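You operate a simulated robot arm through the tools that you are given. There is no shell and no other tool. Be economical: measure what you need, move in short steps, check, and stop when the job is done.

You run a simulated robot arm. Do the job below in one go: nothing can be reset, and whatever is moved stays where it is left.

TASK
Sort the four socks on the worktop into the tray by pattern.
Fine: plain ones at the sink end, striped ones at the window end.
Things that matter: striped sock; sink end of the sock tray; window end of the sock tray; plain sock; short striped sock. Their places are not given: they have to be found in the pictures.

The check looks at the end state, three seconds after you hand in, the way a careful person would. Anything else that was tipped, shoved, dropped, spilled or broken makes it a failure.

THE ROBOT
A 7-joint arm with a two-finger parallel gripper, fixed in place. Base frame: the origin is at the foot of the arm, x ahead of it, y to its left, z up. Readings come in mm, degrees, newtons and seconds.
It reaches about 821 mm from its shoulder. Its first joint turns from -66.0 to 66.0 degrees. Payload 2.6 kg.
The tool frame sits at the grasp point between the pads (the TCP): z along the fingers, y along the line on which they close. The tips reach 30 mm beyond it. Largest opening 94 mm; finger width 28, thickness 10; the body of the gripper, 50 by 96 mm, starts 55 mm behind the TCP.
Orientation is told as [roll, pitch, yaw] about the base's x, y, z axes, in that order, counted from this pose: with the fingers straight down and closing along the base's y, the tool's x points along the base's -x, its y along +y and its z along -z.

THE INTERFACE
- The arm moves only by the tool nudge_tool. Its argument "increments" is one flat list of numbers, 7 for each row, row after row: the turn, a rotation vector about the tool's x, y, z in units of 8 degrees (1.0 is 8 degrees), then the shift along the tool's x, y, z in units of 30 mm (1.0 is 30 mm), then the opening, from 0 (shut) to 1 (fully open). In form: [rx, ry, rz, x, y, z, claw, rx, ry, rz, x, y, z, claw, ...]. A call has 1 to 20 rows; each row shifts and turns the commanded pose from where the row before left it, along the tool's axes as they then stand. A call with a number of a shift or a turn outside -1 to 1 is refused whole. Rows are played at 5 a second. More than 50 mm and 8.6 degrees between two rows, or a gripper value outside its range, and nothing of the call is played. A pose out of reach is approached as far as the arm can. The call stops where the force on the tool passes 40 N (or 10 N more than at its start, if that is more) or the arm is blocked; 0.2 s more then pass. Each finger travels about 72 mm/s and halts on what it meets, pressing with about 32 N; the grip force reading is that of the motor and also rises with nothing between the fingers. The clock runs only during rows and for 0.2 s after the last one: add rows that do not move to give the fingers time. The reply holds the time, the measured pose of the TCP, the force on the tool along the base axes, the opening and the grip force, in the units named above and with some noise.
- Cameras (640 x 400 px; columns grow to the right, rows downward): "scene" is fixed at [10, 420.2, 560.2]; the picture's right is [-0.93, -0.37, 0.00], its down [-0.23, 0.58, -0.78] and it looks along [0.29, -0.73, -0.62] (base axes); focal length 267 px, centre (320, 200). "wrist" rides on the gripper at [-37, 0, -58] in the tool frame; the picture's right is [0.00, -1.00, 0.00], its down [0.97, 0.00, -0.24] and it looks along [0.24, 0.00, 0.97] (tool axes); focal length 218 px, centre (320, 200).
- get_image(camera): a new picture of that camera. It takes no simulated time.
- locate(camera, pixels): for up to 12 pixels [column, row] of the newest picture of that camera ("zoom" is the newest enlarged one), the place [x, y, z] in the base frame of the surface seen there, good to about 2 mm. It takes no simulated time.
- zoom(camera, box): a new picture of the part [left, top, right, bottom] of that camera's present view, enlarged. It takes no simulated time.
- close_job(): hands the job in; it is judged then, once.

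Go step by step. Measure first, check grasps and placings, and put right what went wrong. The budget is 80 turns and 34 pictures, counting those below and the enlarged ones. Unless the task says otherwise, let go and move clear before handing in, and close with one line.

The tools are called after "Request:" as a command line: name --argument value ..., lists and objects as JSON in quotes. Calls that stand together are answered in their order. nudge_tool: Moves the arm, as the interface text tells. Its arguments: {"type":"object","properties":{"increments":{"type":"array","items":{"type":"number"}}},"required":["increments"]} The other tools are called the same way: get_image (camera) takes a picture; locate (camera, pixels) gives the place of the surface under pixels of a picture; zoom (camera, box) takes an enlarged picture of a part of a camera's view; close_job () hands the job in.

At the start:

```text
t: 0.0
eef_pos: [333.7, -169.3, 313.6]
ee_rot: [0.0, -0.1, 0.0]
force: [-0.4, -0.3, 0.6]
opening: 93.8
gripper_force: 0.1
```

scene: 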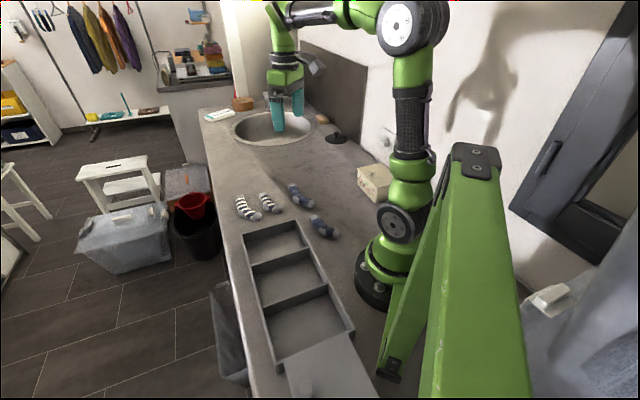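
wrist: 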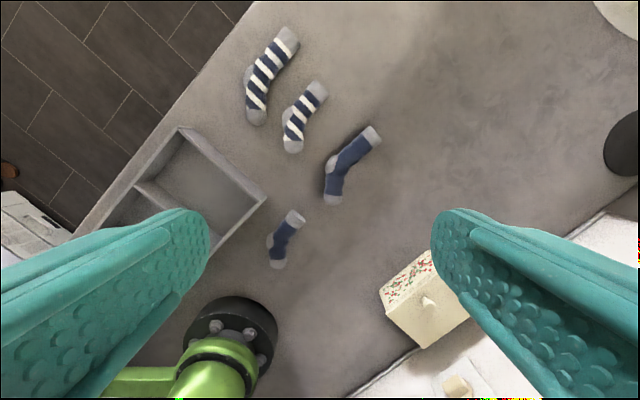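

The scene picture shows four socks (around pixels 247,207; 269,202; 300,195; 323,227) and a three-compartment tray with its sink end near (272,240). I'll enlarge and measure.

Request:
zoom --camera "scene" --box '[200, 170, 400, 400]'

Request:
locate --camera "scene" --pixels '[[272, 243], [290, 280], [308, 320], [242, 235], [297, 222], [272, 367], [352, 332], [320, 375], [225, 200], [350, 200], [300, 262], [270, 276]]'

Request:
locate --camera "wrist" --pixels '[[287, 38], [258, 83], [256, 115], [318, 92], [297, 120], [293, 145], [372, 135], [345, 163], [333, 196], [295, 217], [283, 240], [278, 262]]'

```text
1.74 times, centred on (300, 285) of scene
```

zoom: 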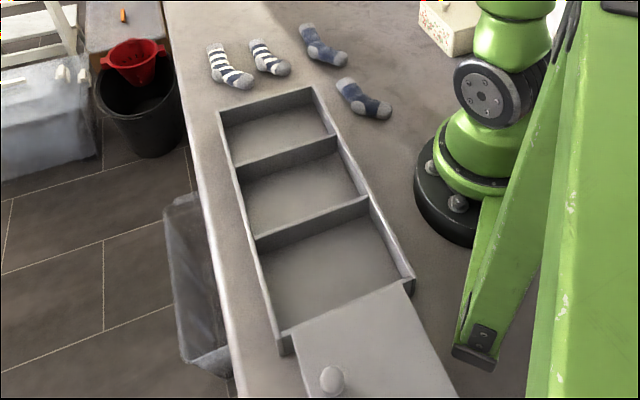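

```text
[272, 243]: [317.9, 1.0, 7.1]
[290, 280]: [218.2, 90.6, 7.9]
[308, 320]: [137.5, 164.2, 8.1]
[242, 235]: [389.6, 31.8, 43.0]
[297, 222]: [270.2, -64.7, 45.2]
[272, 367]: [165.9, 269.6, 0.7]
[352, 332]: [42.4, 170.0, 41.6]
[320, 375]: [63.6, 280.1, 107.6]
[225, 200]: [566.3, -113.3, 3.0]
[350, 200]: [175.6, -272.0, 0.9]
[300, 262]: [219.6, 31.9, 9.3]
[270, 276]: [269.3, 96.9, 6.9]
```

```text
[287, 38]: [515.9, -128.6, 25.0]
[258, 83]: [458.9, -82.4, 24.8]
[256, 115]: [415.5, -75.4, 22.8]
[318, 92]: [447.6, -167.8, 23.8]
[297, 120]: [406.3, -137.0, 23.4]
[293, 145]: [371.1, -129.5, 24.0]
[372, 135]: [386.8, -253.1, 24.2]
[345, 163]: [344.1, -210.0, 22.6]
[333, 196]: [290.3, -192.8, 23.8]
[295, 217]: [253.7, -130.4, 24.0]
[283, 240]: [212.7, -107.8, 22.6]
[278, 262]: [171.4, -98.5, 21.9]
```

The surface is at z≈0, the tray rim at ≈44, and socks are ≈24 thick. A grey slab with a knob (zoom 335,380) sits at the window end; I check its geometry and whether it hides a part of the tray.

Request:
locate --camera "zoom" --pixels '[[290, 335], [406, 284], [285, 350], [330, 378], [370, 340], [320, 330], [300, 370], [440, 370], [412, 282], [420, 340], [285, 325], [400, 398]]'

Request:
zoom --camera "scene" --box '[240, 300, 400, 400]'

```text
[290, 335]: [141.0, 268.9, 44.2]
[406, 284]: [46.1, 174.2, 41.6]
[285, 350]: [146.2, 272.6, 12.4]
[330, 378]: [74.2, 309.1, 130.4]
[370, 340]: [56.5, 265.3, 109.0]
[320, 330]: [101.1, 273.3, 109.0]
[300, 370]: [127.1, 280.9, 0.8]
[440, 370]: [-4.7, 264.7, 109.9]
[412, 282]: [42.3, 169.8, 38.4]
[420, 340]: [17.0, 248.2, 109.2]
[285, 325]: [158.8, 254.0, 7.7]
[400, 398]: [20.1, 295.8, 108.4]
```

```text
4.00 times, centred on (320, 350) of scene
```

zoom: 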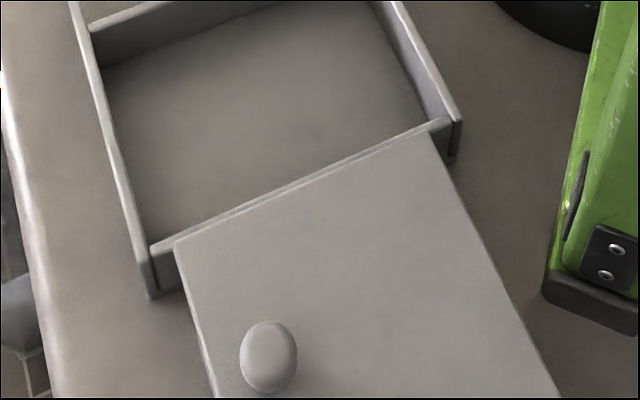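

The slab is a separate box (top z≈109) standing just behind the tray's window wall (146,270)-(43,170). Next I measure dividers and the green structure on the right (470,160 to 390,370), which might be an obstacle.

Request:
get_image --camera "scene"

Request:
locate --camera "scene" --pixels '[[390, 370], [470, 160], [490, 300], [440, 240], [420, 330], [253, 265], [306, 250], [264, 306], [327, 284], [244, 246], [268, 352], [275, 357]]'

Request:
zoom --camera "scene" --box '[220, 170, 360, 270]'

```text
29 pictures are left
```

scene: 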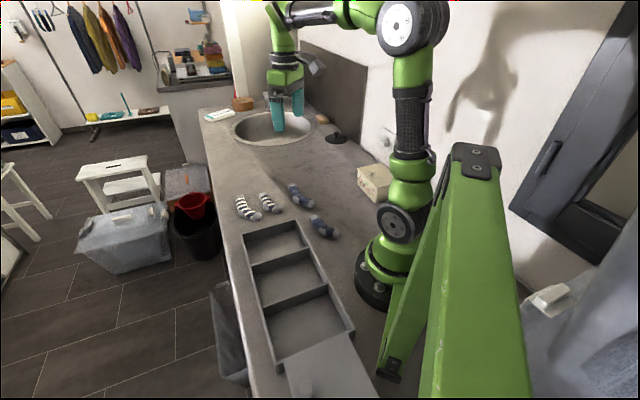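

```text
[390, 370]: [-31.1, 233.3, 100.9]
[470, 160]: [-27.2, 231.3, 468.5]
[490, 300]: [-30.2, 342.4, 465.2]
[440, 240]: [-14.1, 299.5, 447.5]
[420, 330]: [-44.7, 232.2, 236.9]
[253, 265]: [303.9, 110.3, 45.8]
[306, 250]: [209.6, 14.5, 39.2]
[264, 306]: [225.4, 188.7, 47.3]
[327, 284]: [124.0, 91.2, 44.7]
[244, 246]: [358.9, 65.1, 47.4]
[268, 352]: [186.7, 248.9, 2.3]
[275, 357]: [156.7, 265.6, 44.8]
```

```text
4.00 times, centred on (290, 220) of scene
```

zoom: 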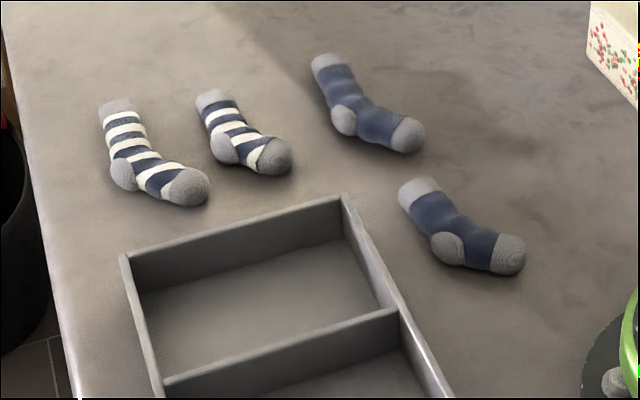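

Tray axes lie at 45°; sink compartment centre ≈(296,23), window compartment centre ≈(135,180), each about 105×137 inside. The green arch stays at x<0, clear of my path. I zoom on the socks from the wrist to pick grip points.

Request:
zoom --camera "wrist" --box '[200, 10, 440, 290]'

```text
1.43 times, centred on (320, 150) of wrist
```

zoom: 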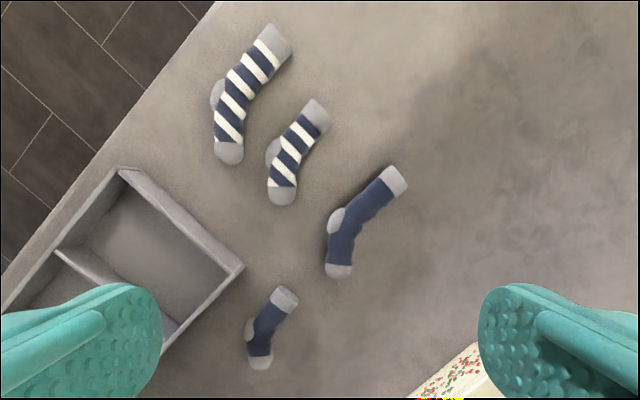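

Legs and ankles are clear in the zoom; I locate the leg centre near the ankle, the cuff and toe of each sock.

Request:
locate --camera "zoom" --pixels '[[284, 300], [267, 325], [261, 360], [396, 182], [357, 213], [338, 270], [315, 115], [291, 148], [281, 195], [272, 42], [240, 87], [230, 152]]'

```text
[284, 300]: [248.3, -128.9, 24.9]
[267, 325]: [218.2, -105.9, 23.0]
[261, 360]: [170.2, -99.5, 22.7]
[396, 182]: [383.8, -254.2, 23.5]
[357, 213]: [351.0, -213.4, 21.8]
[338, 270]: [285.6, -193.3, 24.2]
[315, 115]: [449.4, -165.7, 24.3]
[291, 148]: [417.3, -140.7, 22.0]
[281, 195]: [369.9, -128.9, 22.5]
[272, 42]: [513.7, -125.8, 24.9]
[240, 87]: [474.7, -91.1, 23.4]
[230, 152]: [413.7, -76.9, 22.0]
```

Grip points chosen: the long plain sock first, at about (346,-209) with its leg at -51°. I move above it, yaw to -51° and descend to z≈120.

Request:
nudge_tool --increments '[0, 0, 0, -0.41, -0.66, 0, 0.75, 0, 0, 0, 0, -0.66, 0, 0.75, 0, 0, 0.911, 0, 0, 0.922, 0.75, 0, 0, 0.911, 0, 0, 0.922, 0.75, 0, 0, 0.911, 0, 0, 0.922, 0.75, 0, 0, 0.911, 0, 0, 0.922, 0.75, 0, 0, 0.911, 0, 0, 0.922, 0.75, 0, 0, 0.911, 0, 0, 0.922, 0.75, 0, 0, 0.911, 0, 0, 0.922, 0.75, 0, 0, 0, 0, 0, 0, 0.75, 0, 0, 0, 0, 0, 0, 0.75]'

Request:
get_image --camera "wrist"

```text
t: 2.4
eef_pos: [346.0, -210.5, 121.7]
ee_rot: [0.1, 0.0, -51.2]
force: [-0.7, 0.1, 1.5]
opening: 70.6
gripper_force: 0.1
```

```text
26 pictures are left
```

wrist: 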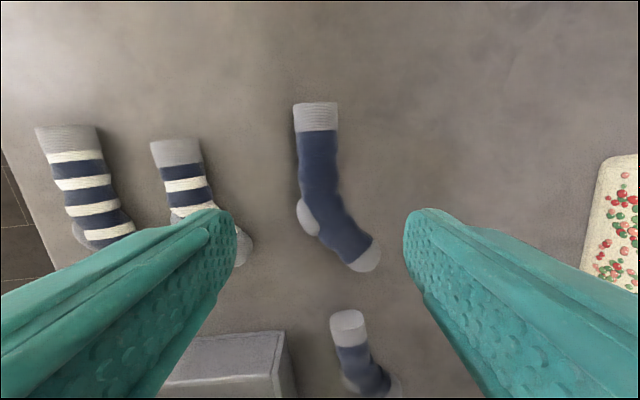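

The sock's leg lies centred (column ≈322 at row ≈198) between the fingers. I descend to z≈35 and close.

Request:
nudge_tool --increments '[0, 0, 0, 0, 0, 0.72, 0.75, 0, 0, 0, 0, 0, 0.72, 0.75, 0, 0, 0, 0, 0, 0.72, 0.75, 0, 0, 0, 0, 0, 0.72, 0.75, 0, 0, 0, 0, 0, 0, 0.75, 0, 0, 0, 0, 0, 0, 0, 0, 0, 0, 0, 0, 0, 0, 0, 0, 0, 0, 0, 0, 0, 0, 0, 0, 0, 0, 0, 0, 0, 0, 0, 0, 0, 0, 0]'

```text
t: 4.6
eef_pos: [344.2, -209.4, 33.6]
ee_rot: [0.1, 0.0, -51.1]
force: [0.2, 0.1, -0.7]
opening: 28.5
gripper_force: 32.3
```

Opening 28.5 with 32 N: the sock is held. I lift 90 mm and turn to yaw +26°, then check.

Request:
nudge_tool --increments '[0, 0, 0, 0, 0, -0.75, 0, 0, 0, 0, 0, 0, -0.75, 0, 0, 0, 0, 0, 0, -0.75, 0, 0, 0, 0, 0, 0, -0.75, 0, 0, 0, -0.963, 0, 0, 0, 0, 0, 0, -0.963, 0, 0, 0, 0, 0, 0, -0.963, 0, 0, 0, 0, 0, 0, -0.963, 0, 0, 0, 0, 0, 0, -0.963, 0, 0, 0, 0, 0, 0, -0.963, 0, 0, 0, 0, 0, 0, -0.963, 0, 0, 0, 0, 0, 0, -0.963, 0, 0, 0, 0, 0, 0, -0.963, 0, 0, 0, 0, 0, 0, -0.963, 0, 0, 0, 0]'

Request:
get_image --camera "wrist"

```text
t: 7.6
eef_pos: [344.8, -210.8, 123.0]
ee_rot: [-0.1, 0.0, 26.2]
force: [-0.9, 0.3, -0.4]
opening: 28.7
gripper_force: 32.3
```

```text
25 pictures are left
```

wrist: 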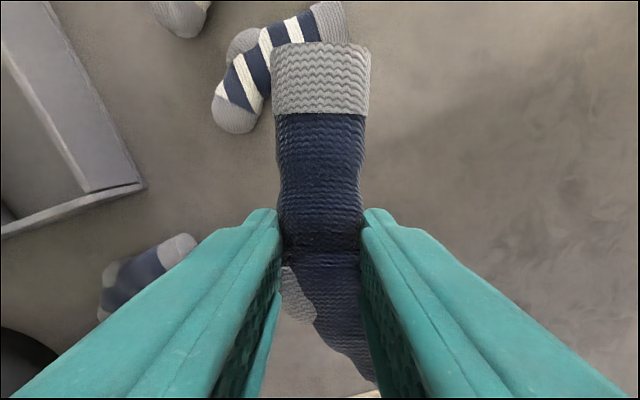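

The sock is held firmly and level. I carry it over the sink compartment and look.

Request:
nudge_tool --increments '[0, 0, 0, -0.26, 0.919, 0, 0, 0, 0, 0, -0.26, 0.919, 0, 0, 0, 0, 0, -0.26, 0.919, 0, 0, 0, 0, 0, -0.26, 0.919, 0, 0, 0, 0, 0, -0.26, 0.919, 0, 0, 0, 0, 0, -0.26, 0.919, 0, 0, 0, 0, 0, -0.26, 0.919, 0, 0, 0, 0, 0, -0.26, 0.919, 0, 0, 0, 0, 0, 0, 0, 0, 0]'

Request:
get_image --camera "wrist"

Request:
zoom --camera "scene" --box '[220, 170, 360, 270]'

```text
t: 9.6
eef_pos: [303.8, 13.6, 121.9]
ee_rot: [0.0, 0.0, 25.9]
force: [1.0, -0.1, 0.3]
opening: 28.4
gripper_force: 31.9
```

```text
24 pictures are left
```

wrist: 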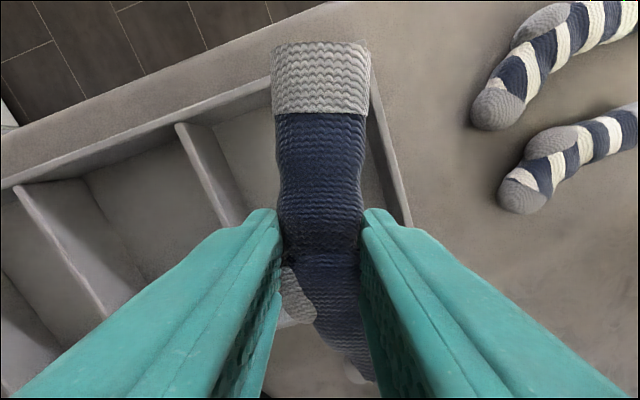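

```text
4.00 times, centred on (290, 220) of scene
```

zoom: 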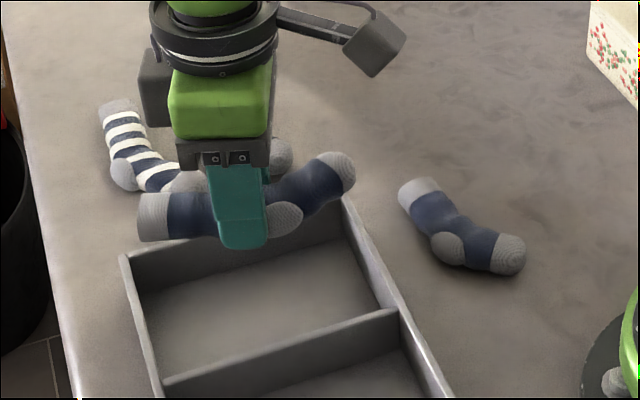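

I check the held sock's end positions against the rim.

Request:
locate --camera "zoom" --pixels '[[142, 215], [350, 170], [285, 220], [125, 256], [345, 197], [398, 310], [163, 382], [180, 325], [300, 290]]'

Request:
locate --camera "wrist" --pixels '[[320, 50], [368, 95], [395, 165], [360, 375], [180, 128], [250, 103], [235, 215]]'

```text
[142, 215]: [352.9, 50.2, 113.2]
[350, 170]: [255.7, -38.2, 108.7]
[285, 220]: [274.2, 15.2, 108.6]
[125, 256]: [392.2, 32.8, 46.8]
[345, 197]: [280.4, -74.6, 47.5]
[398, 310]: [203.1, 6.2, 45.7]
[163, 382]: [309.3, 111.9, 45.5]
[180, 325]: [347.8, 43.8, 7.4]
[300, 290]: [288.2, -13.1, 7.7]
```

```text
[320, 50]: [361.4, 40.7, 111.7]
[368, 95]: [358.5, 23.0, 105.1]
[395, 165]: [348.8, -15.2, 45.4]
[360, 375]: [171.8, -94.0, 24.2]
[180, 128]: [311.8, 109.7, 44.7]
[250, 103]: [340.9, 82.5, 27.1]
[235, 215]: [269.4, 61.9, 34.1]
```

The sock is about 135 long against ≈143 inside, so it fits best with its leg nearly along the tray's cross axis. I turn to yaw 40°, shift to (298,12.5), and lower to z≈47.

Request:
nudge_tool --increments '[0, 0, -0.875, 0, 0, 0, 0, 0, 0, -0.875, 0, 0, 0, 0, 0, 0, 0, 0.172, 0.096, 0, 0, 0, 0, 0, 0, 0, 0.5, 0, 0, 0, 0, 0, 0, 0.5, 0, 0, 0, 0, 0, 0, 0.5, 0, 0, 0, 0, 0, 0, 0.5, 0, 0, 0, 0, 0, 0, 0.5, 0, 0, 0, 0, 0, 0, 0, 0]'

Request:
zoom --camera "scene" --box '[220, 170, 360, 270]'

```text
t: 11.4
eef_pos: [301.4, 15.4, 54.9]
ee_rot: [-0.2, -0.4, 39.8]
force: [-3.6, 0.8, 12.7]
opening: 29.9
gripper_force: 32.3
stopped in row 9: the force on the tool passed its limit (the readings are from after the stop); the commanded pose is now the measured one
```

```text
4.00 times, centred on (290, 220) of scene
```

zoom: 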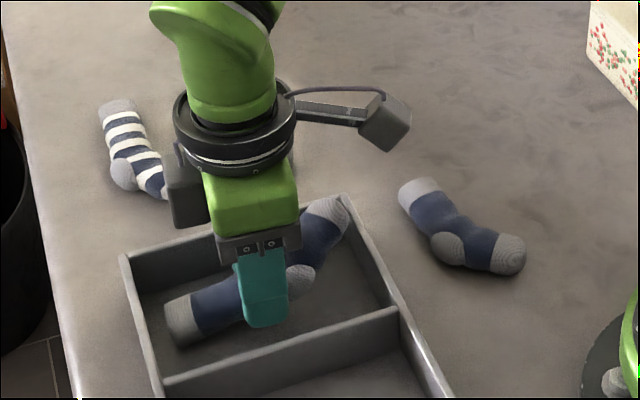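

The force stop and the picture show the toe (zoom 325,205) resting on the sink-side wall near the corner. I raise 24 mm and measure before shifting away.

Request:
nudge_tool --increments '[0, 0, 0, 0, 0, -0.5, 0, 0, 0, 0, 0, 0, -0.5, 0, 0, 0, 0, 0, 0, -0.5, 0]'

Request:
zoom --camera "scene" --box '[220, 170, 360, 270]'

Request:
locate --camera "zoom" --pixels '[[125, 256], [345, 197], [398, 310], [163, 382], [335, 180], [345, 165], [320, 180], [160, 290], [170, 320]]'

```text
t: 12.2
eef_pos: [300.6, 14.5, 99.1]
ee_rot: [-0.1, -0.2, 40.0]
force: [0.1, 0.4, -0.7]
opening: 28.9
gripper_force: 31.5
```

```text
4.00 times, centred on (290, 220) of scene
```

zoom: 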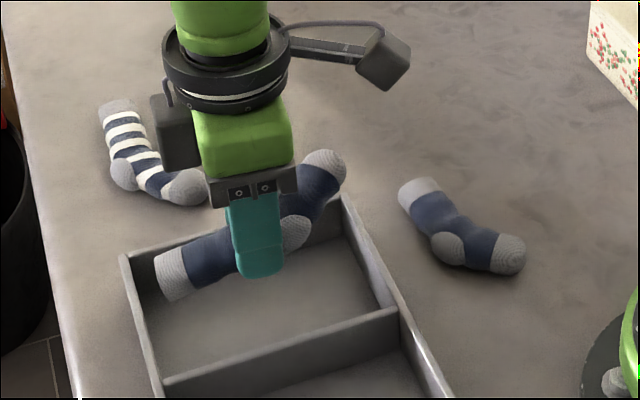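

```text
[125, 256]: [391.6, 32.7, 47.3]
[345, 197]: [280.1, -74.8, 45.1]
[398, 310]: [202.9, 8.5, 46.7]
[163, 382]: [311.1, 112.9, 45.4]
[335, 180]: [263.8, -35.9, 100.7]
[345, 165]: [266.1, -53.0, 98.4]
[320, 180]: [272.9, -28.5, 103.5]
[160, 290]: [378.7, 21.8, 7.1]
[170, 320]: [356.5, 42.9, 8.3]
```

The tray hasn't moved. I measure the cuff end too.

Request:
locate --camera "zoom" --pixels '[[160, 262], [170, 272], [172, 292], [168, 298], [190, 290], [335, 153], [343, 175], [295, 240], [325, 152]]'

Request:
get_image --camera "wrist"

```text
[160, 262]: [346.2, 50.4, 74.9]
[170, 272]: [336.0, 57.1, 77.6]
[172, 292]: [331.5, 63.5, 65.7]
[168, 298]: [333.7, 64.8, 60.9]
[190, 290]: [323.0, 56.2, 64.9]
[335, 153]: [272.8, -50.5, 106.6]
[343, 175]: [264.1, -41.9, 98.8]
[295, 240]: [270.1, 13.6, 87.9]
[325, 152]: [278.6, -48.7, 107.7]
```

```text
20 pictures are left
```

wrist: 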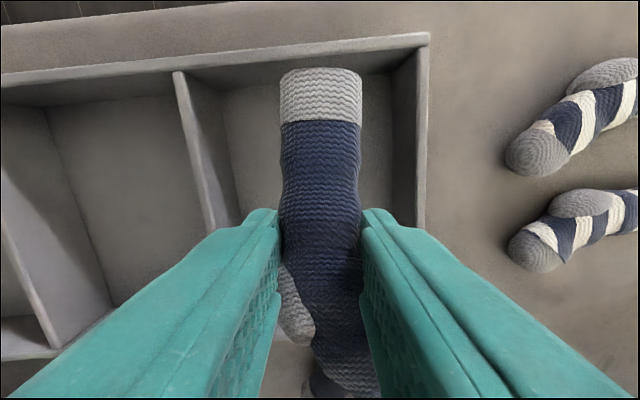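

The sock pitched in the grip (cuff z≈65, toe z≈103) and spans w = -72…+57, so I shift about 7 mm toward the cuff and lower to z≈53, where the toe drops inside the wall.

Request:
nudge_tool --increments '[0, 0, 0, -0.222, 0.119, 0, 0, 0, 0, 0, 0, 0, 0.4, 0, 0, 0, 0, 0, 0, 0.4, 0, 0, 0, 0, 0, 0, 0.4, 0, 0, 0, 0, 0, 0, 0.35, 0, 0, 0, 0, 0, 0, 0, 0]'

Request:
zoom --camera "scene" --box '[220, 170, 360, 270]'

```text
t: 13.6
eef_pos: [303.9, 22.5, 51.9]
ee_rot: [-0.3, -0.3, 39.8]
force: [-3.4, -3.0, 14.8]
opening: 28.7
gripper_force: 31.7
```

```text
4.00 times, centred on (290, 220) of scene
```

zoom: 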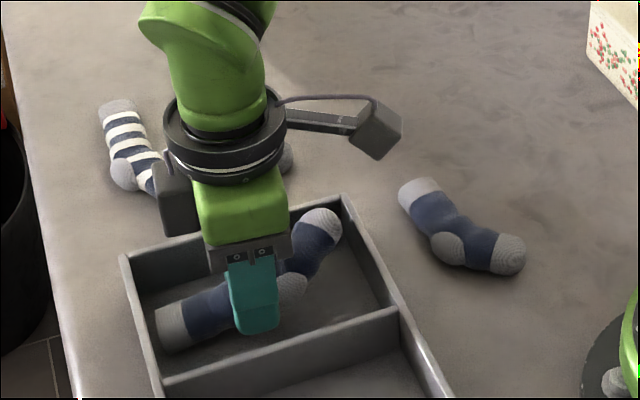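

The cuff is on the floor (15 N up). I check the toe against the inner wall before releasing.

Request:
locate --camera "zoom" --pixels '[[322, 212], [335, 220], [338, 232], [325, 230], [310, 215], [160, 320], [300, 285]]'

```text
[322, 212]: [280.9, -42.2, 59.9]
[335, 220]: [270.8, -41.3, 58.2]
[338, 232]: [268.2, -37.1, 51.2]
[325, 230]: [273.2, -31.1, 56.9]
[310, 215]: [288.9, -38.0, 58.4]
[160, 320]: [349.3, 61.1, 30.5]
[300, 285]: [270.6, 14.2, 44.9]
```

The toe tip is at w≈-62, inside the wall (-71). Releasing and rising.

Request:
nudge_tool --increments '[0, 0, 0, 0, 0, 0, 0.45, 0, 0, 0, 0, 0, 0, 0.5, 0, 0, 0, 0, 0, 0, 0.5, 0, 0, 0, 0, 0, -0.8, 0.5, 0, 0, 0, 0, 0, -0.8, 0.5, 0, 0, 0, 0, 0, -0.8, 0.5, 0, 0, 0, 0, 0, -0.8, 0.5]'

Request:
get_image --camera "wrist"

```text
t: 15.2
eef_pos: [302.1, 22.1, 147.9]
ee_rot: [0.0, -0.2, 39.9]
force: [-0.2, 0.0, -0.6]
opening: 46.9
gripper_force: 0.1
```

```text
18 pictures are left
```

wrist: 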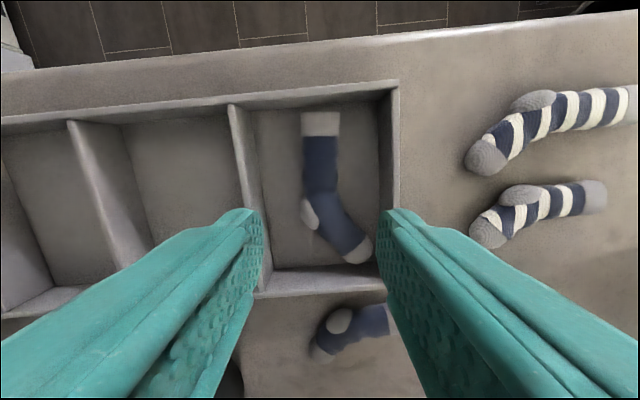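

The long plain sock lies flat inside the sink compartment. Next the short plain one at (216,-106), leg -38°.

Request:
nudge_tool --increments '[0, 0, 0.975, 0, 0, 0, 0.7, 0, 0, 0.975, 0, 0, 0, 0.7, 0, 0, 0.975, 0, 0, 0, 0.7, 0, 0, 0.975, 0, 0, 0, 0.7, 0, 0, 0.975, 0, 0, 0, 0.7, 0, 0, 0.975, 0, 0, 0, 0.7, 0, 0, 0.975, 0, 0, 0, 0.7, 0, 0, 0.975, 0, 0, 0, 0.7, 0, 0, 0.975, 0, 0, 0, 0.7, 0, 0, 0.975, 0, 0, 0, 0.7, 0, 0, 0, -0.061, -0.855, 0, 0.7, 0, 0, 0, -0.061, -0.855, 0, 0.7, 0, 0, 0, -0.061, -0.855, 0, 0.7, 0, 0, 0, -0.061, -0.855, 0, 0.7, 0, 0, 0, -0.061, -0.855, 0, 0.7, 0, 0, 0, -0.061, -0.855, 0, 0.7, 0, 0, 0, 0, 0, 0.5, 0.7, 0, 0, 0, 0, 0, 0.5, 0.7, 0, 0, 0, 0, 0, 0, 0.7]'

Request:
get_image --camera "wrist"

```text
t: 19.2
eef_pos: [216.8, -104.1, 116.3]
ee_rot: [0.2, -0.2, -38.1]
force: [0.7, 1.6, 0.6]
opening: 65.8
gripper_force: 0.2
```

```text
17 pictures are left
```

wrist: 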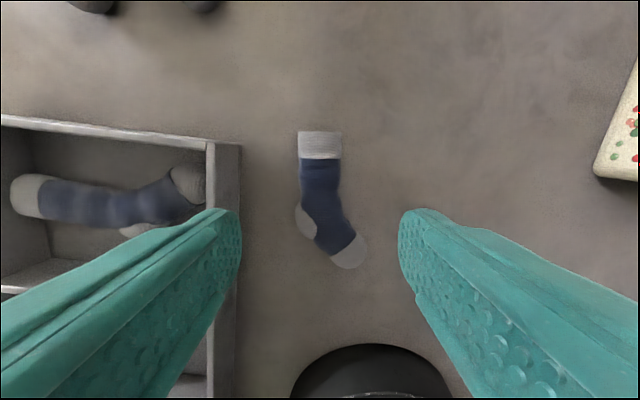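

Sock centred at (321,198), but the tray rim (column ≈240) comes close to the left finger, so I narrow to ≈52 mm, then descend and grip.

Request:
nudge_tool --increments '[0, 0, 0, 0, 0, 0, 0.54, 0, 0, 0, 0, 0, 0.68, 0.54, 0, 0, 0, 0, 0, 0.68, 0.54, 0, 0, 0, 0, 0, 0.68, 0.54, 0, 0, 0, 0, 0, 0.68, 0.54, 0, 0, 0, 0, 0, 0, 0.54, 0, 0, 0, 0, 0, 0, 0, 0, 0, 0, 0, 0, 0, 0, 0, 0, 0, 0, 0, 0, 0, 0, 0, 0, 0, 0, 0, 0, 0, 0, 0, 0, 0, -0.8, 0, 0, 0, 0, 0, 0, -0.8, 0, 0, 0, 0, 0, 0, -0.8, 0, 0, 0, 0, 0, 0, -0.8, 0]'

Request:
get_image --camera "wrist"

```text
t: 22.2
eef_pos: [218.2, -102.9, 131.5]
ee_rot: [0.3, -0.1, -38.1]
force: [-0.5, 0.4, -0.5]
opening: 28.5
gripper_force: 32.4
```

```text
16 pictures are left
```

wrist: 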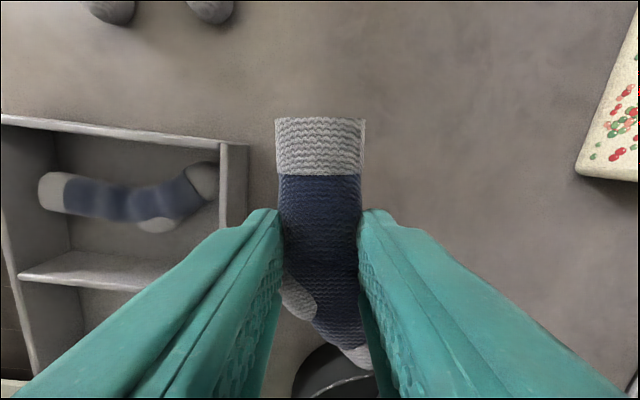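

Held firmly. I turn to yaw 45°, carry to (271,27), and lower to z≈78 (tips above rim and above the first sock).

Request:
nudge_tool --increments '[0, 0, -0.945, 0, 0, 0, 0, 0, 0, -0.945, 0, 0, 0, 0, 0, 0, -0.945, 0, 0, 0, 0, 0, 0, -0.945, 0, 0, 0, 0, 0, 0, -0.945, 0, 0, 0, 0, 0, 0, -0.945, 0, 0, 0, 0, 0, 0, -0.945, 0, 0, 0, 0, 0, 0, -0.945, 0, 0, 0, 0, 0, 0, -0.945, 0, 0, 0, 0, 0, 0, -0.945, 0, 0, 0, 0, 0, 0, -0.945, 0, 0, 0, 0, 0, 0, 0, -0.863, 0.363, 0, 0, 0, 0, 0, -0.863, 0.363, 0, 0, 0, 0, 0, -0.863, 0.363, 0, 0, 0, 0, 0, -0.863, 0.363, 0, 0, 0, 0, 0, -0.863, 0.363, 0, 0, 0, 0, 0, 0, 0, 0.6, 0, 0, 0, 0, 0, 0, 0.6, 0, 0, 0, 0, 0, 0, 0.5, 0]'

Request:
zoom --camera "scene" --box '[220, 170, 360, 270]'

Request:
get_image --camera "wrist"

```text
t: 26.2
eef_pos: [271.3, 25.8, 81.4]
ee_rot: [-0.2, -0.2, 45.0]
force: [-0.8, 0.3, -0.2]
opening: 28.8
gripper_force: 32.2
```

```text
4.00 times, centred on (290, 220) of scene
```

zoom: 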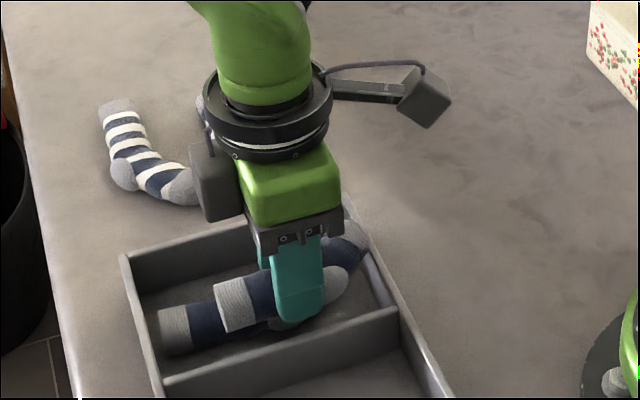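

```text
14 pictures are left
```

wrist: 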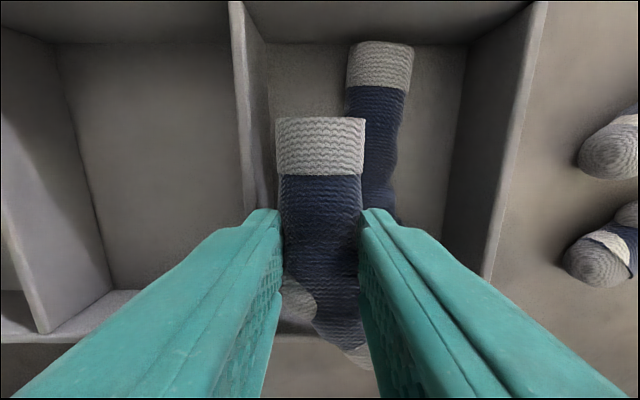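

Position is as planned (toe about 9 mm inside the wall). I lower slightly more and release.

Request:
nudge_tool --increments '[0, 0, 0, 0, 0, 0.3, 0, 0, 0, 0, 0, 0, 0, 0, 0, 0, 0, 0, 0, 0, 0.5, 0, 0, 0, 0, 0, 0, 0.5, 0, 0, 0, 0, 0, -0.8, 0.5, 0, 0, 0, 0, 0, -0.8, 0.5, 0, 0, 0, 0, 0, -0.8, 0.5, 0, 0, 0, 0, 0, -0.8, 0.5]'

Request:
get_image --camera "wrist"

```text
t: 28.0
eef_pos: [268.8, 24.5, 167.3]
ee_rot: [0.0, -0.2, 45.1]
force: [-0.2, 0.2, 0.3]
opening: 47.2
gripper_force: 0.1
```

```text
13 pictures are left
```

wrist: 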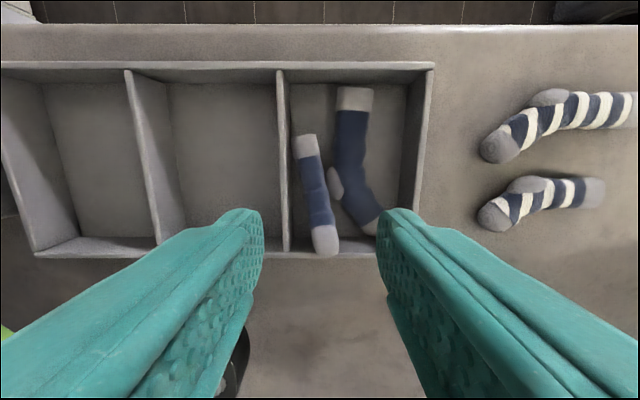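

Both plain socks appear in the sink compartment; the short one rolled on its side, with its toe (323,245) near the wall. I check heights.

Request:
locate --camera "wrist" --pixels '[[325, 245], [325, 253], [305, 145], [315, 190], [370, 225], [345, 258], [300, 258], [355, 100]]'

Request:
zoom --camera "scene" --box '[230, 190, 350, 270]'

```text
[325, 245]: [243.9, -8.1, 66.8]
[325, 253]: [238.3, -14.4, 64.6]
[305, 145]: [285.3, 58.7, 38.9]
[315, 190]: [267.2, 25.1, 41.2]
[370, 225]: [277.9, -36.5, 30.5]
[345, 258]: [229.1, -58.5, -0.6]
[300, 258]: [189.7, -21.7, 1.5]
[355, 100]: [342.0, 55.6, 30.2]
```

```text
5.00 times, centred on (290, 230) of scene
```

zoom: 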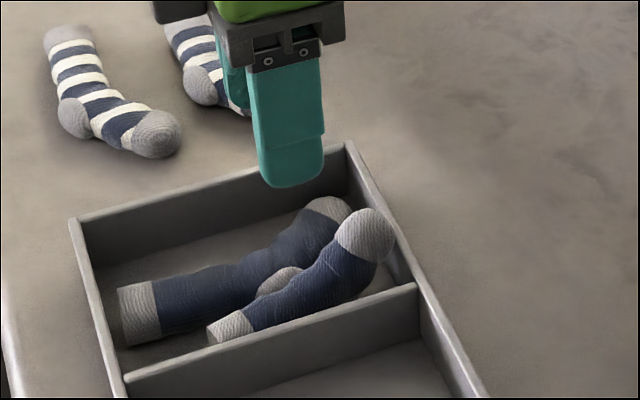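

Both plain socks are within the sink compartment and stable; the short one rests on edge with its toe at z≈66 but inside the walls. Now I go over the long striped sock at (471,-88), leg -42°.

Request:
nudge_tool --increments '[0, 0, 0.989, 0, 0, 0, 0.7, 0, 0, 0.989, 0, 0, 0, 0.7, 0, 0, 0.989, 0, 0, 0, 0.7, 0, 0, 0.989, 0, 0, 0, 0.7, 0, 0, 0.989, 0, 0, 0, 0.7, 0, 0, 0.989, 0, 0, 0, 0.7, 0, 0, 0.989, 0, 0, 0, 0.7, 0, 0, 0.989, 0, 0, 0, 0.7, 0, 0, 0.989, 0, 0, 0, 0.7, 0, 0, 0.989, 0, 0, 0, 0.7, 0, 0, 0.989, 0, 0, 0, 0.7, 0, 0, 0, -0.939, 0.215, 0, 0.7, 0, 0, 0, -0.939, 0.215, 0, 0.7, 0, 0, 0, -0.939, 0.215, 0, 0.7, 0, 0, 0, -0.939, 0.215, 0, 0.7, 0, 0, 0, -0.939, 0.215, 0, 0.7, 0, 0, 0, -0.939, 0.215, 0, 0.7, 0, 0, 0, -0.939, 0.215, 0, 0.7, 0, 0, 0, -0.939, 0.215, 0, 0.7, 0, 0, 0, 0, 0, 0.9, 0.7]'

Request:
get_image --camera "wrist"

```text
t: 32.2
eef_pos: [473.3, -86.5, 143.0]
ee_rot: [0.2, -0.2, -41.9]
force: [-1.0, -0.1, -0.3]
opening: 65.7
gripper_force: 0.0
```

```text
11 pictures are left
```

wrist: 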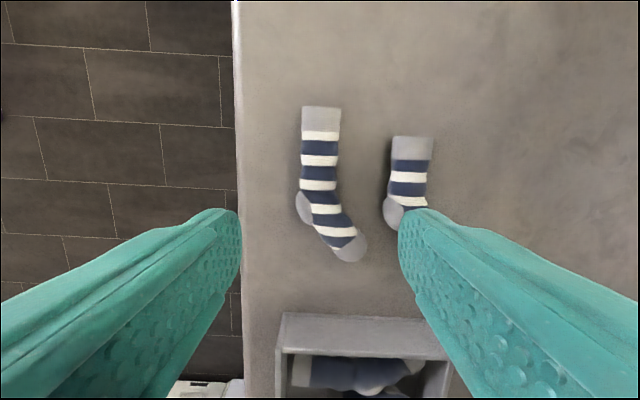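

Leg centred at (321,192); the short striped heel at column 383 is ≈52 mm away, so I narrow to ≈51 mm, descend, grip, and lift.

Request:
nudge_tool --increments '[0, 0, 0, 0, 0, 0.36, 0.54, 0, 0, 0, 0, 0, 0.72, 0.54, 0, 0, 0, 0, 0, 0.72, 0.54, 0, 0, 0, 0, 0, 0.72, 0.54, 0, 0, 0, 0, 0, 0.72, 0.54, 0, 0, 0, 0, 0, 0.36, 0.54, 0, 0, 0, 0, 0, 0, 0.54, 0, 0, 0, 0, 0, 0, 0, 0, 0, 0, 0, 0, 0, 0, 0, 0, 0, 0, 0, 0, 0, 0, 0, 0, 0, 0, 0, 0, 0, 0, 0, 0, 0, -0.8, 0, 0, 0, 0, 0, 0, -0.8, 0, 0, 0, 0, 0, 0, -0.8, 0, 0, 0, 0, 0, 0, -0.8, 0]'

```text
t: 35.4
eef_pos: [472.7, -86.9, 132.3]
ee_rot: [0.1, -0.2, -41.9]
force: [-0.6, -0.4, 0.2]
opening: 29.3
gripper_force: 32.2
```

Held at 29 mm opening. I turn to yaw 40° first.

Request:
nudge_tool --increments '[0, 0, -0.932, 0, 0, 0, 0, 0, 0, -0.932, 0, 0, 0, 0, 0, 0, -0.932, 0, 0, 0, 0, 0, 0, -0.932, 0, 0, 0, 0, 0, 0, -0.932, 0, 0, 0, 0, 0, 0, -0.932, 0, 0, 0, 0, 0, 0, -0.932, 0, 0, 0, 0, 0, 0, -0.932, 0, 0, 0, 0, 0, 0, -0.932, 0, 0, 0, 0, 0, 0, -0.932, 0, 0, 0, 0, 0, 0, -0.932, 0, 0, 0, 0]'

Request:
nudge_tool --increments '[0, 0, 0, 0.204, 0.957, 0, 0, 0, 0, 0, 0.204, 0.957, 0, 0, 0, 0, 0, 0.204, 0.957, 0, 0, 0, 0, 0, 0.204, 0.957, 0, 0, 0, 0, 0, 0.204, 0.957, 0, 0, 0, 0, 0, 0.204, 0.957, 0, 0, 0, 0, 0, 0.204, 0.957, 0, 0, 0, 0, 0, 0.204, 0.957, 0, 0, 0, 0, 0, 0.204, 0.957, 0, 0, 0, 0, 0, 0.204, 0.957, 0, 0, 0, 0, 0, 0.204, 0.957, 0, 0, 0, 0, 0, 0.204, 0.957, 0, 0, 0, 0, 0, 0.204, 0.957, 0, 0, 0, 0, 0, 0.204, 0.957, 0, 0, 0, 0, 0, 0, 0, 0, 0]'

Request:
get_image --camera "scene"

Request:
get_image --camera "wrist"

```text
t: 37.8
eef_pos: [472.6, -86.9, 129.5]
ee_rot: [0.0, -0.1, 40.3]
force: [0.3, -0.1, -0.5]
opening: 29.2
gripper_force: 32.5
```

```text
t: 41.0
eef_pos: [149.6, 164.8, 128.9]
ee_rot: [-0.1, -0.2, 40.1]
force: [0.3, 0.2, -0.1]
opening: 29.3
gripper_force: 32.1
```

```text
10 pictures are left
```

scene: 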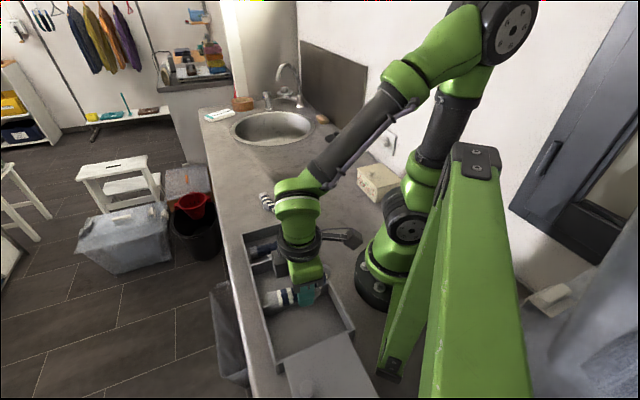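

```text
9 pictures are left
```

wrist: 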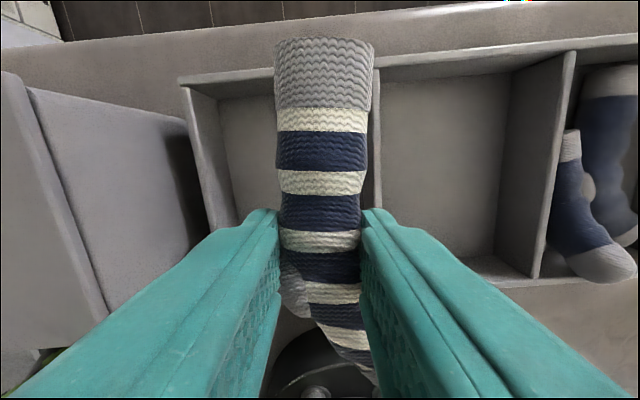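

The arm reached the window compartment cleanly. I check the held sock's ends and the rim.

Request:
locate --camera "wrist" --pixels '[[300, 44], [350, 44], [376, 80], [183, 88], [290, 68], [375, 175], [355, 368], [295, 300], [205, 185]]'

Request:
zoom --camera "scene" --box '[240, 250, 380, 340]'

```text
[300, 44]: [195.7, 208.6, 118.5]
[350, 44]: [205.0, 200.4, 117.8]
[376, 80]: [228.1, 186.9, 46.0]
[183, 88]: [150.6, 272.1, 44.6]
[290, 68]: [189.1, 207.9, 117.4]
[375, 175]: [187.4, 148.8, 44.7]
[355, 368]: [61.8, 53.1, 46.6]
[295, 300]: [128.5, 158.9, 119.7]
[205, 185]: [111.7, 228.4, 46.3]
```

```text
4.44 times, centred on (310, 295) of scene
```

zoom: 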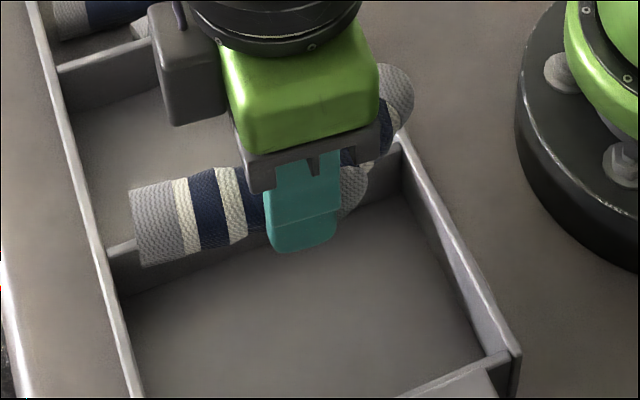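

Request:
locate --camera "zoom" --pixels '[[405, 75], [411, 100], [395, 115], [390, 70], [140, 225], [137, 195], [355, 195], [400, 145], [517, 352], [115, 265]]'

```text
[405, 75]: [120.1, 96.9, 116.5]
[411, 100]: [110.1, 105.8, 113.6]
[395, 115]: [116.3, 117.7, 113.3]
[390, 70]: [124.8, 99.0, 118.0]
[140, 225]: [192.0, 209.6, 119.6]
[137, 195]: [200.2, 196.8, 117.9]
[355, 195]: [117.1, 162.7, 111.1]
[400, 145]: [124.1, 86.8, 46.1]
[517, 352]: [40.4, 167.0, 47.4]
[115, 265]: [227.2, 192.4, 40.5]
```

Sock spans w -71…+65 with inner walls about ±70, so I turn 6° more, shift slightly, and lower slowly to z≈50.

Request:
nudge_tool --increments '[0, 0, -0.75, 0, 0, 0, 0, 0, 0, 0, -0.12, 0.196, 0, 0, 0, 0, 0, 0, 0, 0, 0, 0, 0, 0, 0, 0, 0.45, 0, 0, 0, 0, 0, 0, 0.45, 0, 0, 0, 0, 0, 0, 0.45, 0, 0, 0, 0, 0, 0, 0.45, 0, 0, 0, 0, 0, 0, 0.45, 0, 0, 0, 0, 0, 0, 0.35, 0, 0, 0, 0, 0, 0, 0, 0]'

```text
t: 43.0
eef_pos: [148.2, 173.1, 54.1]
ee_rot: [-0.2, 0.0, 45.8]
force: [-5.0, 1.6, 11.7]
opening: 32.4
gripper_force: 32.0
stopped in row 9: the force on the tool passed its limit (the readings are from after the stop); the commanded pose is now the measured one
```

Stopped at z=54 with contact; I look at what is touching.

Request:
zoom --camera "scene" --box '[240, 250, 380, 340]'

Request:
locate --camera "zoom" --pixels '[[400, 120], [410, 140], [385, 130], [140, 290], [135, 260], [425, 180], [170, 310], [400, 160], [360, 250]]'

```text
4.44 times, centred on (310, 295) of scene
```

zoom: 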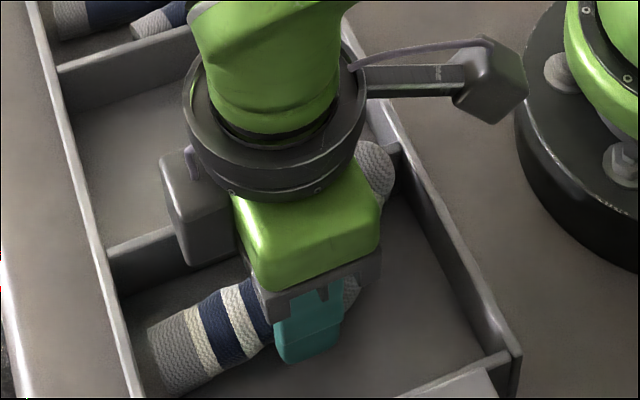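

```text
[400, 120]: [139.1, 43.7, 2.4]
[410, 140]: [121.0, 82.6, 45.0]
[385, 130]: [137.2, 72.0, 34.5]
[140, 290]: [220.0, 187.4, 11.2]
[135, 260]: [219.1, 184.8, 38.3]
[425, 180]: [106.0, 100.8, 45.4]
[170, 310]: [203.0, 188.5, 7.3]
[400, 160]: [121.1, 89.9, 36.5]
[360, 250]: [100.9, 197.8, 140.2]
```

The toe (zoom 375,170) seems to rest on the divider near its right end. I measure it, then raise.

Request:
locate --camera "zoom" --pixels '[[375, 165], [390, 180], [365, 150], [385, 195], [165, 350], [175, 380], [155, 340], [205, 305]]'

Request:
nudge_tool --increments '[0, 0, 0, 0, 0, -0.6, 0, 0, 0, 0, 0, 0, -0.6, 0, 0, 0, 0, 0, 0, 0, 0]'

```text
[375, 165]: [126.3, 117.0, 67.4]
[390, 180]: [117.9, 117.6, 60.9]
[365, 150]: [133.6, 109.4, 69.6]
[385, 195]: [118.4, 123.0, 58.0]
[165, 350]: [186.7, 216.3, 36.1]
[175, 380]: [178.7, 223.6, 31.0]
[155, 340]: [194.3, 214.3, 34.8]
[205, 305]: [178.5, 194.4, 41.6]
```

```text
t: 43.8
eef_pos: [148.6, 173.9, 89.8]
ee_rot: [-0.1, 0.0, 46.0]
force: [-0.2, 0.2, 0.0]
opening: 30.6
gripper_force: 31.9
```

The toe edge was at u≈-49…-55, brushing the divider. I shift 10 mm toward the window and lower to ≈55.

Request:
nudge_tool --increments '[0, 0, 0, 0.03, 0.33, 0, 0, 0, 0, 0, 0, 0, 0, 0, 0, 0, 0, 0, 0, 0.4, 0, 0, 0, 0, 0, 0, 0.4, 0, 0, 0, 0, 0, 0, 0.35, 0, 0, 0, 0, 0, 0, 0, 0]'

Request:
zoom --camera "scene" --box '[240, 250, 380, 340]'

Request:
locate --camera "zoom" --pixels '[[375, 165], [390, 180], [365, 160], [395, 195], [385, 210], [380, 175], [165, 360], [175, 390], [370, 150]]'

```text
t: 45.2
eef_pos: [139.5, 178.4, 53.5]
ee_rot: [-0.2, -0.1, 46.0]
force: [-0.7, -0.8, 0.9]
opening: 30.1
gripper_force: 31.7
```

```text
4.44 times, centred on (310, 295) of scene
```

zoom: 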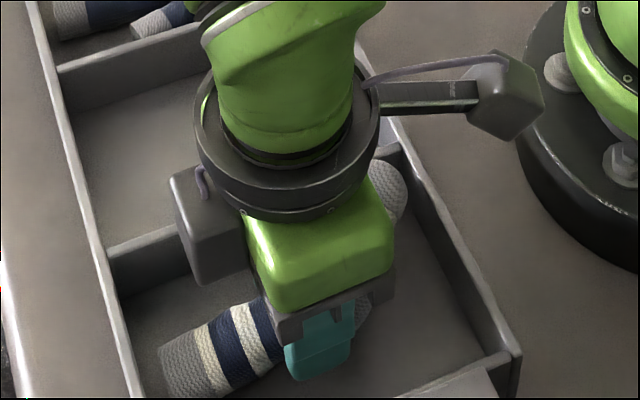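

```text
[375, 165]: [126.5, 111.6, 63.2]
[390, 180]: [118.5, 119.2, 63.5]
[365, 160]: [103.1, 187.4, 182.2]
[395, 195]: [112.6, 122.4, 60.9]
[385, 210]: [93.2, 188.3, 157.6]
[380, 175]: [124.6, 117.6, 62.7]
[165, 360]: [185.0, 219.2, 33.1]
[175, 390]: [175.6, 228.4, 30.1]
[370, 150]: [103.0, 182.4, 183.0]
```

No contact force now and the toe lies inside both walls. Releasing and rising.

Request:
nudge_tool --increments '[0, 0, 0, 0, 0, 0, 0.45, 0, 0, 0, 0, 0, 0, 0.5, 0, 0, 0, 0, 0, 0, 0.5, 0, 0, 0, 0, 0, -0.8, 0.5, 0, 0, 0, 0, 0, -0.8, 0.5, 0, 0, 0, 0, 0, -0.8, 0.5, 0, 0, 0, 0, 0, -0.8, 0.5]'

Request:
get_image --camera "wrist"

```text
t: 46.8
eef_pos: [139.3, 179.0, 152.3]
ee_rot: [-0.1, 0.1, 46.0]
force: [-0.4, -0.3, -0.1]
opening: 47.1
gripper_force: 0.1
```

```text
5 pictures are left
```

wrist: 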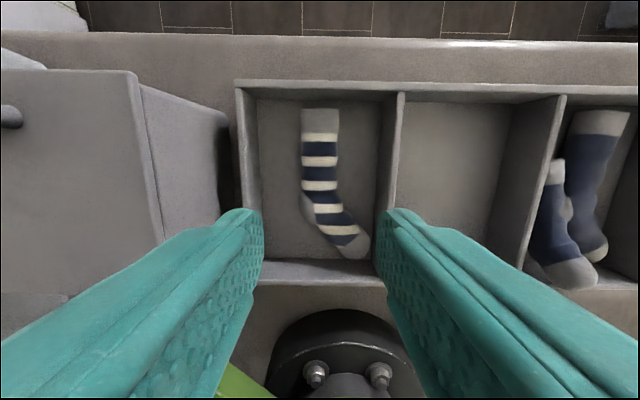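

The long striped sock lies flat in the window compartment. Now the short striped one at (416,-139), leg -38°.

Request:
nudge_tool --increments '[0, 0, 0.955, 0, 0, -0.3, 0.54, 0, 0, 0.955, 0, 0, 0, 0.54, 0, 0, 0.955, 0, 0, 0, 0.54, 0, 0, 0.955, 0, 0, 0, 0.54, 0, 0, 0.955, 0, 0, 0, 0.54, 0, 0, 0.955, 0, 0, 0, 0.54, 0, 0, 0.955, 0, 0, 0, 0.54, 0, 0, 0.955, 0, 0, 0, 0.54, 0, 0, 0.955, 0, 0, 0, 0.54, 0, 0, 0.955, 0, 0, 0, 0.54, 0, 0, 0.955, 0, 0, 0, 0.54]'

Request:
nudge_tool --increments '[0, 0, 0, -0.986, -0.191, 0, 0.58, 0, 0, 0, -0.986, -0.191, 0, 0.58, 0, 0, 0, -0.986, -0.191, 0, 0.58, 0, 0, 0, -0.986, -0.191, 0, 0.58, 0, 0, 0, -0.986, -0.191, 0, 0.58, 0, 0, 0, -0.986, -0.191, 0, 0.58, 0, 0, 0, -0.986, -0.191, 0, 0.58, 0, 0, 0, -0.986, -0.191, 0, 0.58, 0, 0, 0, -0.986, -0.191, 0, 0.58, 0, 0, 0, -0.986, -0.191, 0, 0.58, 0, 0, 0, -0.986, -0.191, 0, 0.58, 0, 0, 0, -0.986, -0.191, 0, 0.58, 0, 0, 0, -0.986, -0.191, 0, 0.58, 0, 0, 0, -0.986, -0.191, 0, 0.58, 0, 0, 0, 0, 0, 0.5, 0.58, 0, 0, 0, 0, 0, 0.5, 0.58, 0, 0, 0, 0, 0, 0, 0.58]'

Request:
get_image --camera "wrist"

```text
t: 49.2
eef_pos: [139.0, 180.1, 161.1]
ee_rot: [0.0, -0.2, -38.4]
force: [-0.6, 0.6, 0.1]
opening: 50.4
gripper_force: 0.0
```

```text
t: 52.8
eef_pos: [417.4, -139.1, 131.1]
ee_rot: [0.0, -0.1, -38.1]
force: [0.1, 0.3, -0.6]
opening: 54.3
gripper_force: 0.0
```

```text
4 pictures are left
```

wrist: 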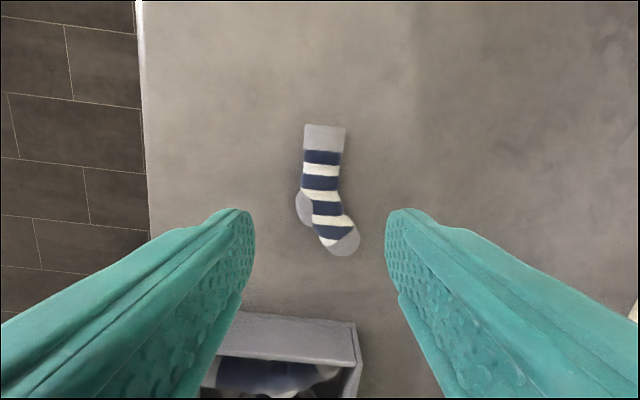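

The short striped sock is centred (≈321,195). I descend to z≈35, grip and lift.

Request:
nudge_tool --increments '[0, 0, 0, 0, 0, 0.5, 0.58, 0, 0, 0, 0, 0, 0.68, 0.58, 0, 0, 0, 0, 0, 0.68, 0.58, 0, 0, 0, 0, 0, 0.68, 0.58, 0, 0, 0, 0, 0, 0.66, 0.58, 0, 0, 0, 0, 0, 0, 0.58, 0, 0, 0, 0, 0, 0, 0, 0, 0, 0, 0, 0, 0, 0, 0, 0, 0, 0, 0, 0, 0, 0, 0, 0, 0, 0, 0, 0, 0, 0, 0, 0, 0, -0.8, 0, 0, 0, 0, 0, 0, -0.8, 0, 0, 0, 0, 0, 0, -0.8, 0, 0, 0, 0, 0, 0, -0.8, 0]'

```text
t: 55.8
eef_pos: [416.8, -140.5, 130.7]
ee_rot: [-0.1, -0.1, -38.1]
force: [0.3, -0.3, -0.2]
opening: 30.6
gripper_force: 32.0
```

Held at 30.6 mm. I turn to 45° and carry to (118,186).

Request:
nudge_tool --increments '[0, 0, -0.943, 0, 0, 0, 0, 0, 0, -0.943, 0, 0, 0, 0, 0, 0, -0.943, 0, 0, 0, 0, 0, 0, -0.943, 0, 0, 0, 0, 0, 0, -0.943, 0, 0, 0, 0, 0, 0, -0.943, 0, 0, 0, 0, 0, 0, -0.943, 0, 0, 0, 0, 0, 0, -0.943, 0, 0, 0, 0, 0, 0, -0.943, 0, 0, 0, 0, 0, 0, -0.943, 0, 0, 0, 0, 0, 0, -0.943, 0, 0, 0, 0]'

Request:
nudge_tool --increments '[0, 0, 0, -0.044, 0.983, 0, 0, 0, 0, 0, -0.044, 0.983, 0, 0, 0, 0, 0, -0.044, 0.983, 0, 0, 0, 0, 0, -0.044, 0.983, 0, 0, 0, 0, 0, -0.044, 0.983, 0, 0, 0, 0, 0, -0.044, 0.983, 0, 0, 0, 0, 0, -0.044, 0.983, 0, 0, 0, 0, 0, -0.044, 0.983, 0, 0, 0, 0, 0, -0.044, 0.983, 0, 0, 0, 0, 0, -0.044, 0.983, 0, 0, 0, 0, 0, -0.044, 0.983, 0, 0, 0, 0, 0, -0.044, 0.983, 0, 0, 0, 0, 0, -0.044, 0.983, 0, 0, 0, 0, 0, -0.044, 0.983, 0, 0, 0, 0, 0, -0.044, 0.983, 0, 0, 0, 0, 0, 0, 0, 0, 0]'

Request:
get_image --camera "wrist"

```text
t: 58.2
eef_pos: [416.5, -139.5, 130.3]
ee_rot: [-0.2, -0.1, 45.0]
force: [0.3, -0.3, 0.2]
opening: 29.9
gripper_force: 32.0
```

```text
t: 61.6
eef_pos: [117.6, 188.8, 131.2]
ee_rot: [-0.3, 0.0, 44.9]
force: [0.1, 0.5, -0.1]
opening: 29.8
gripper_force: 32.5
```

```text
3 pictures are left
```

wrist: 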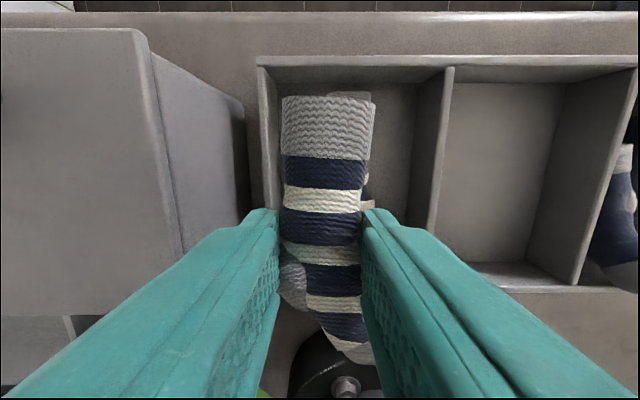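

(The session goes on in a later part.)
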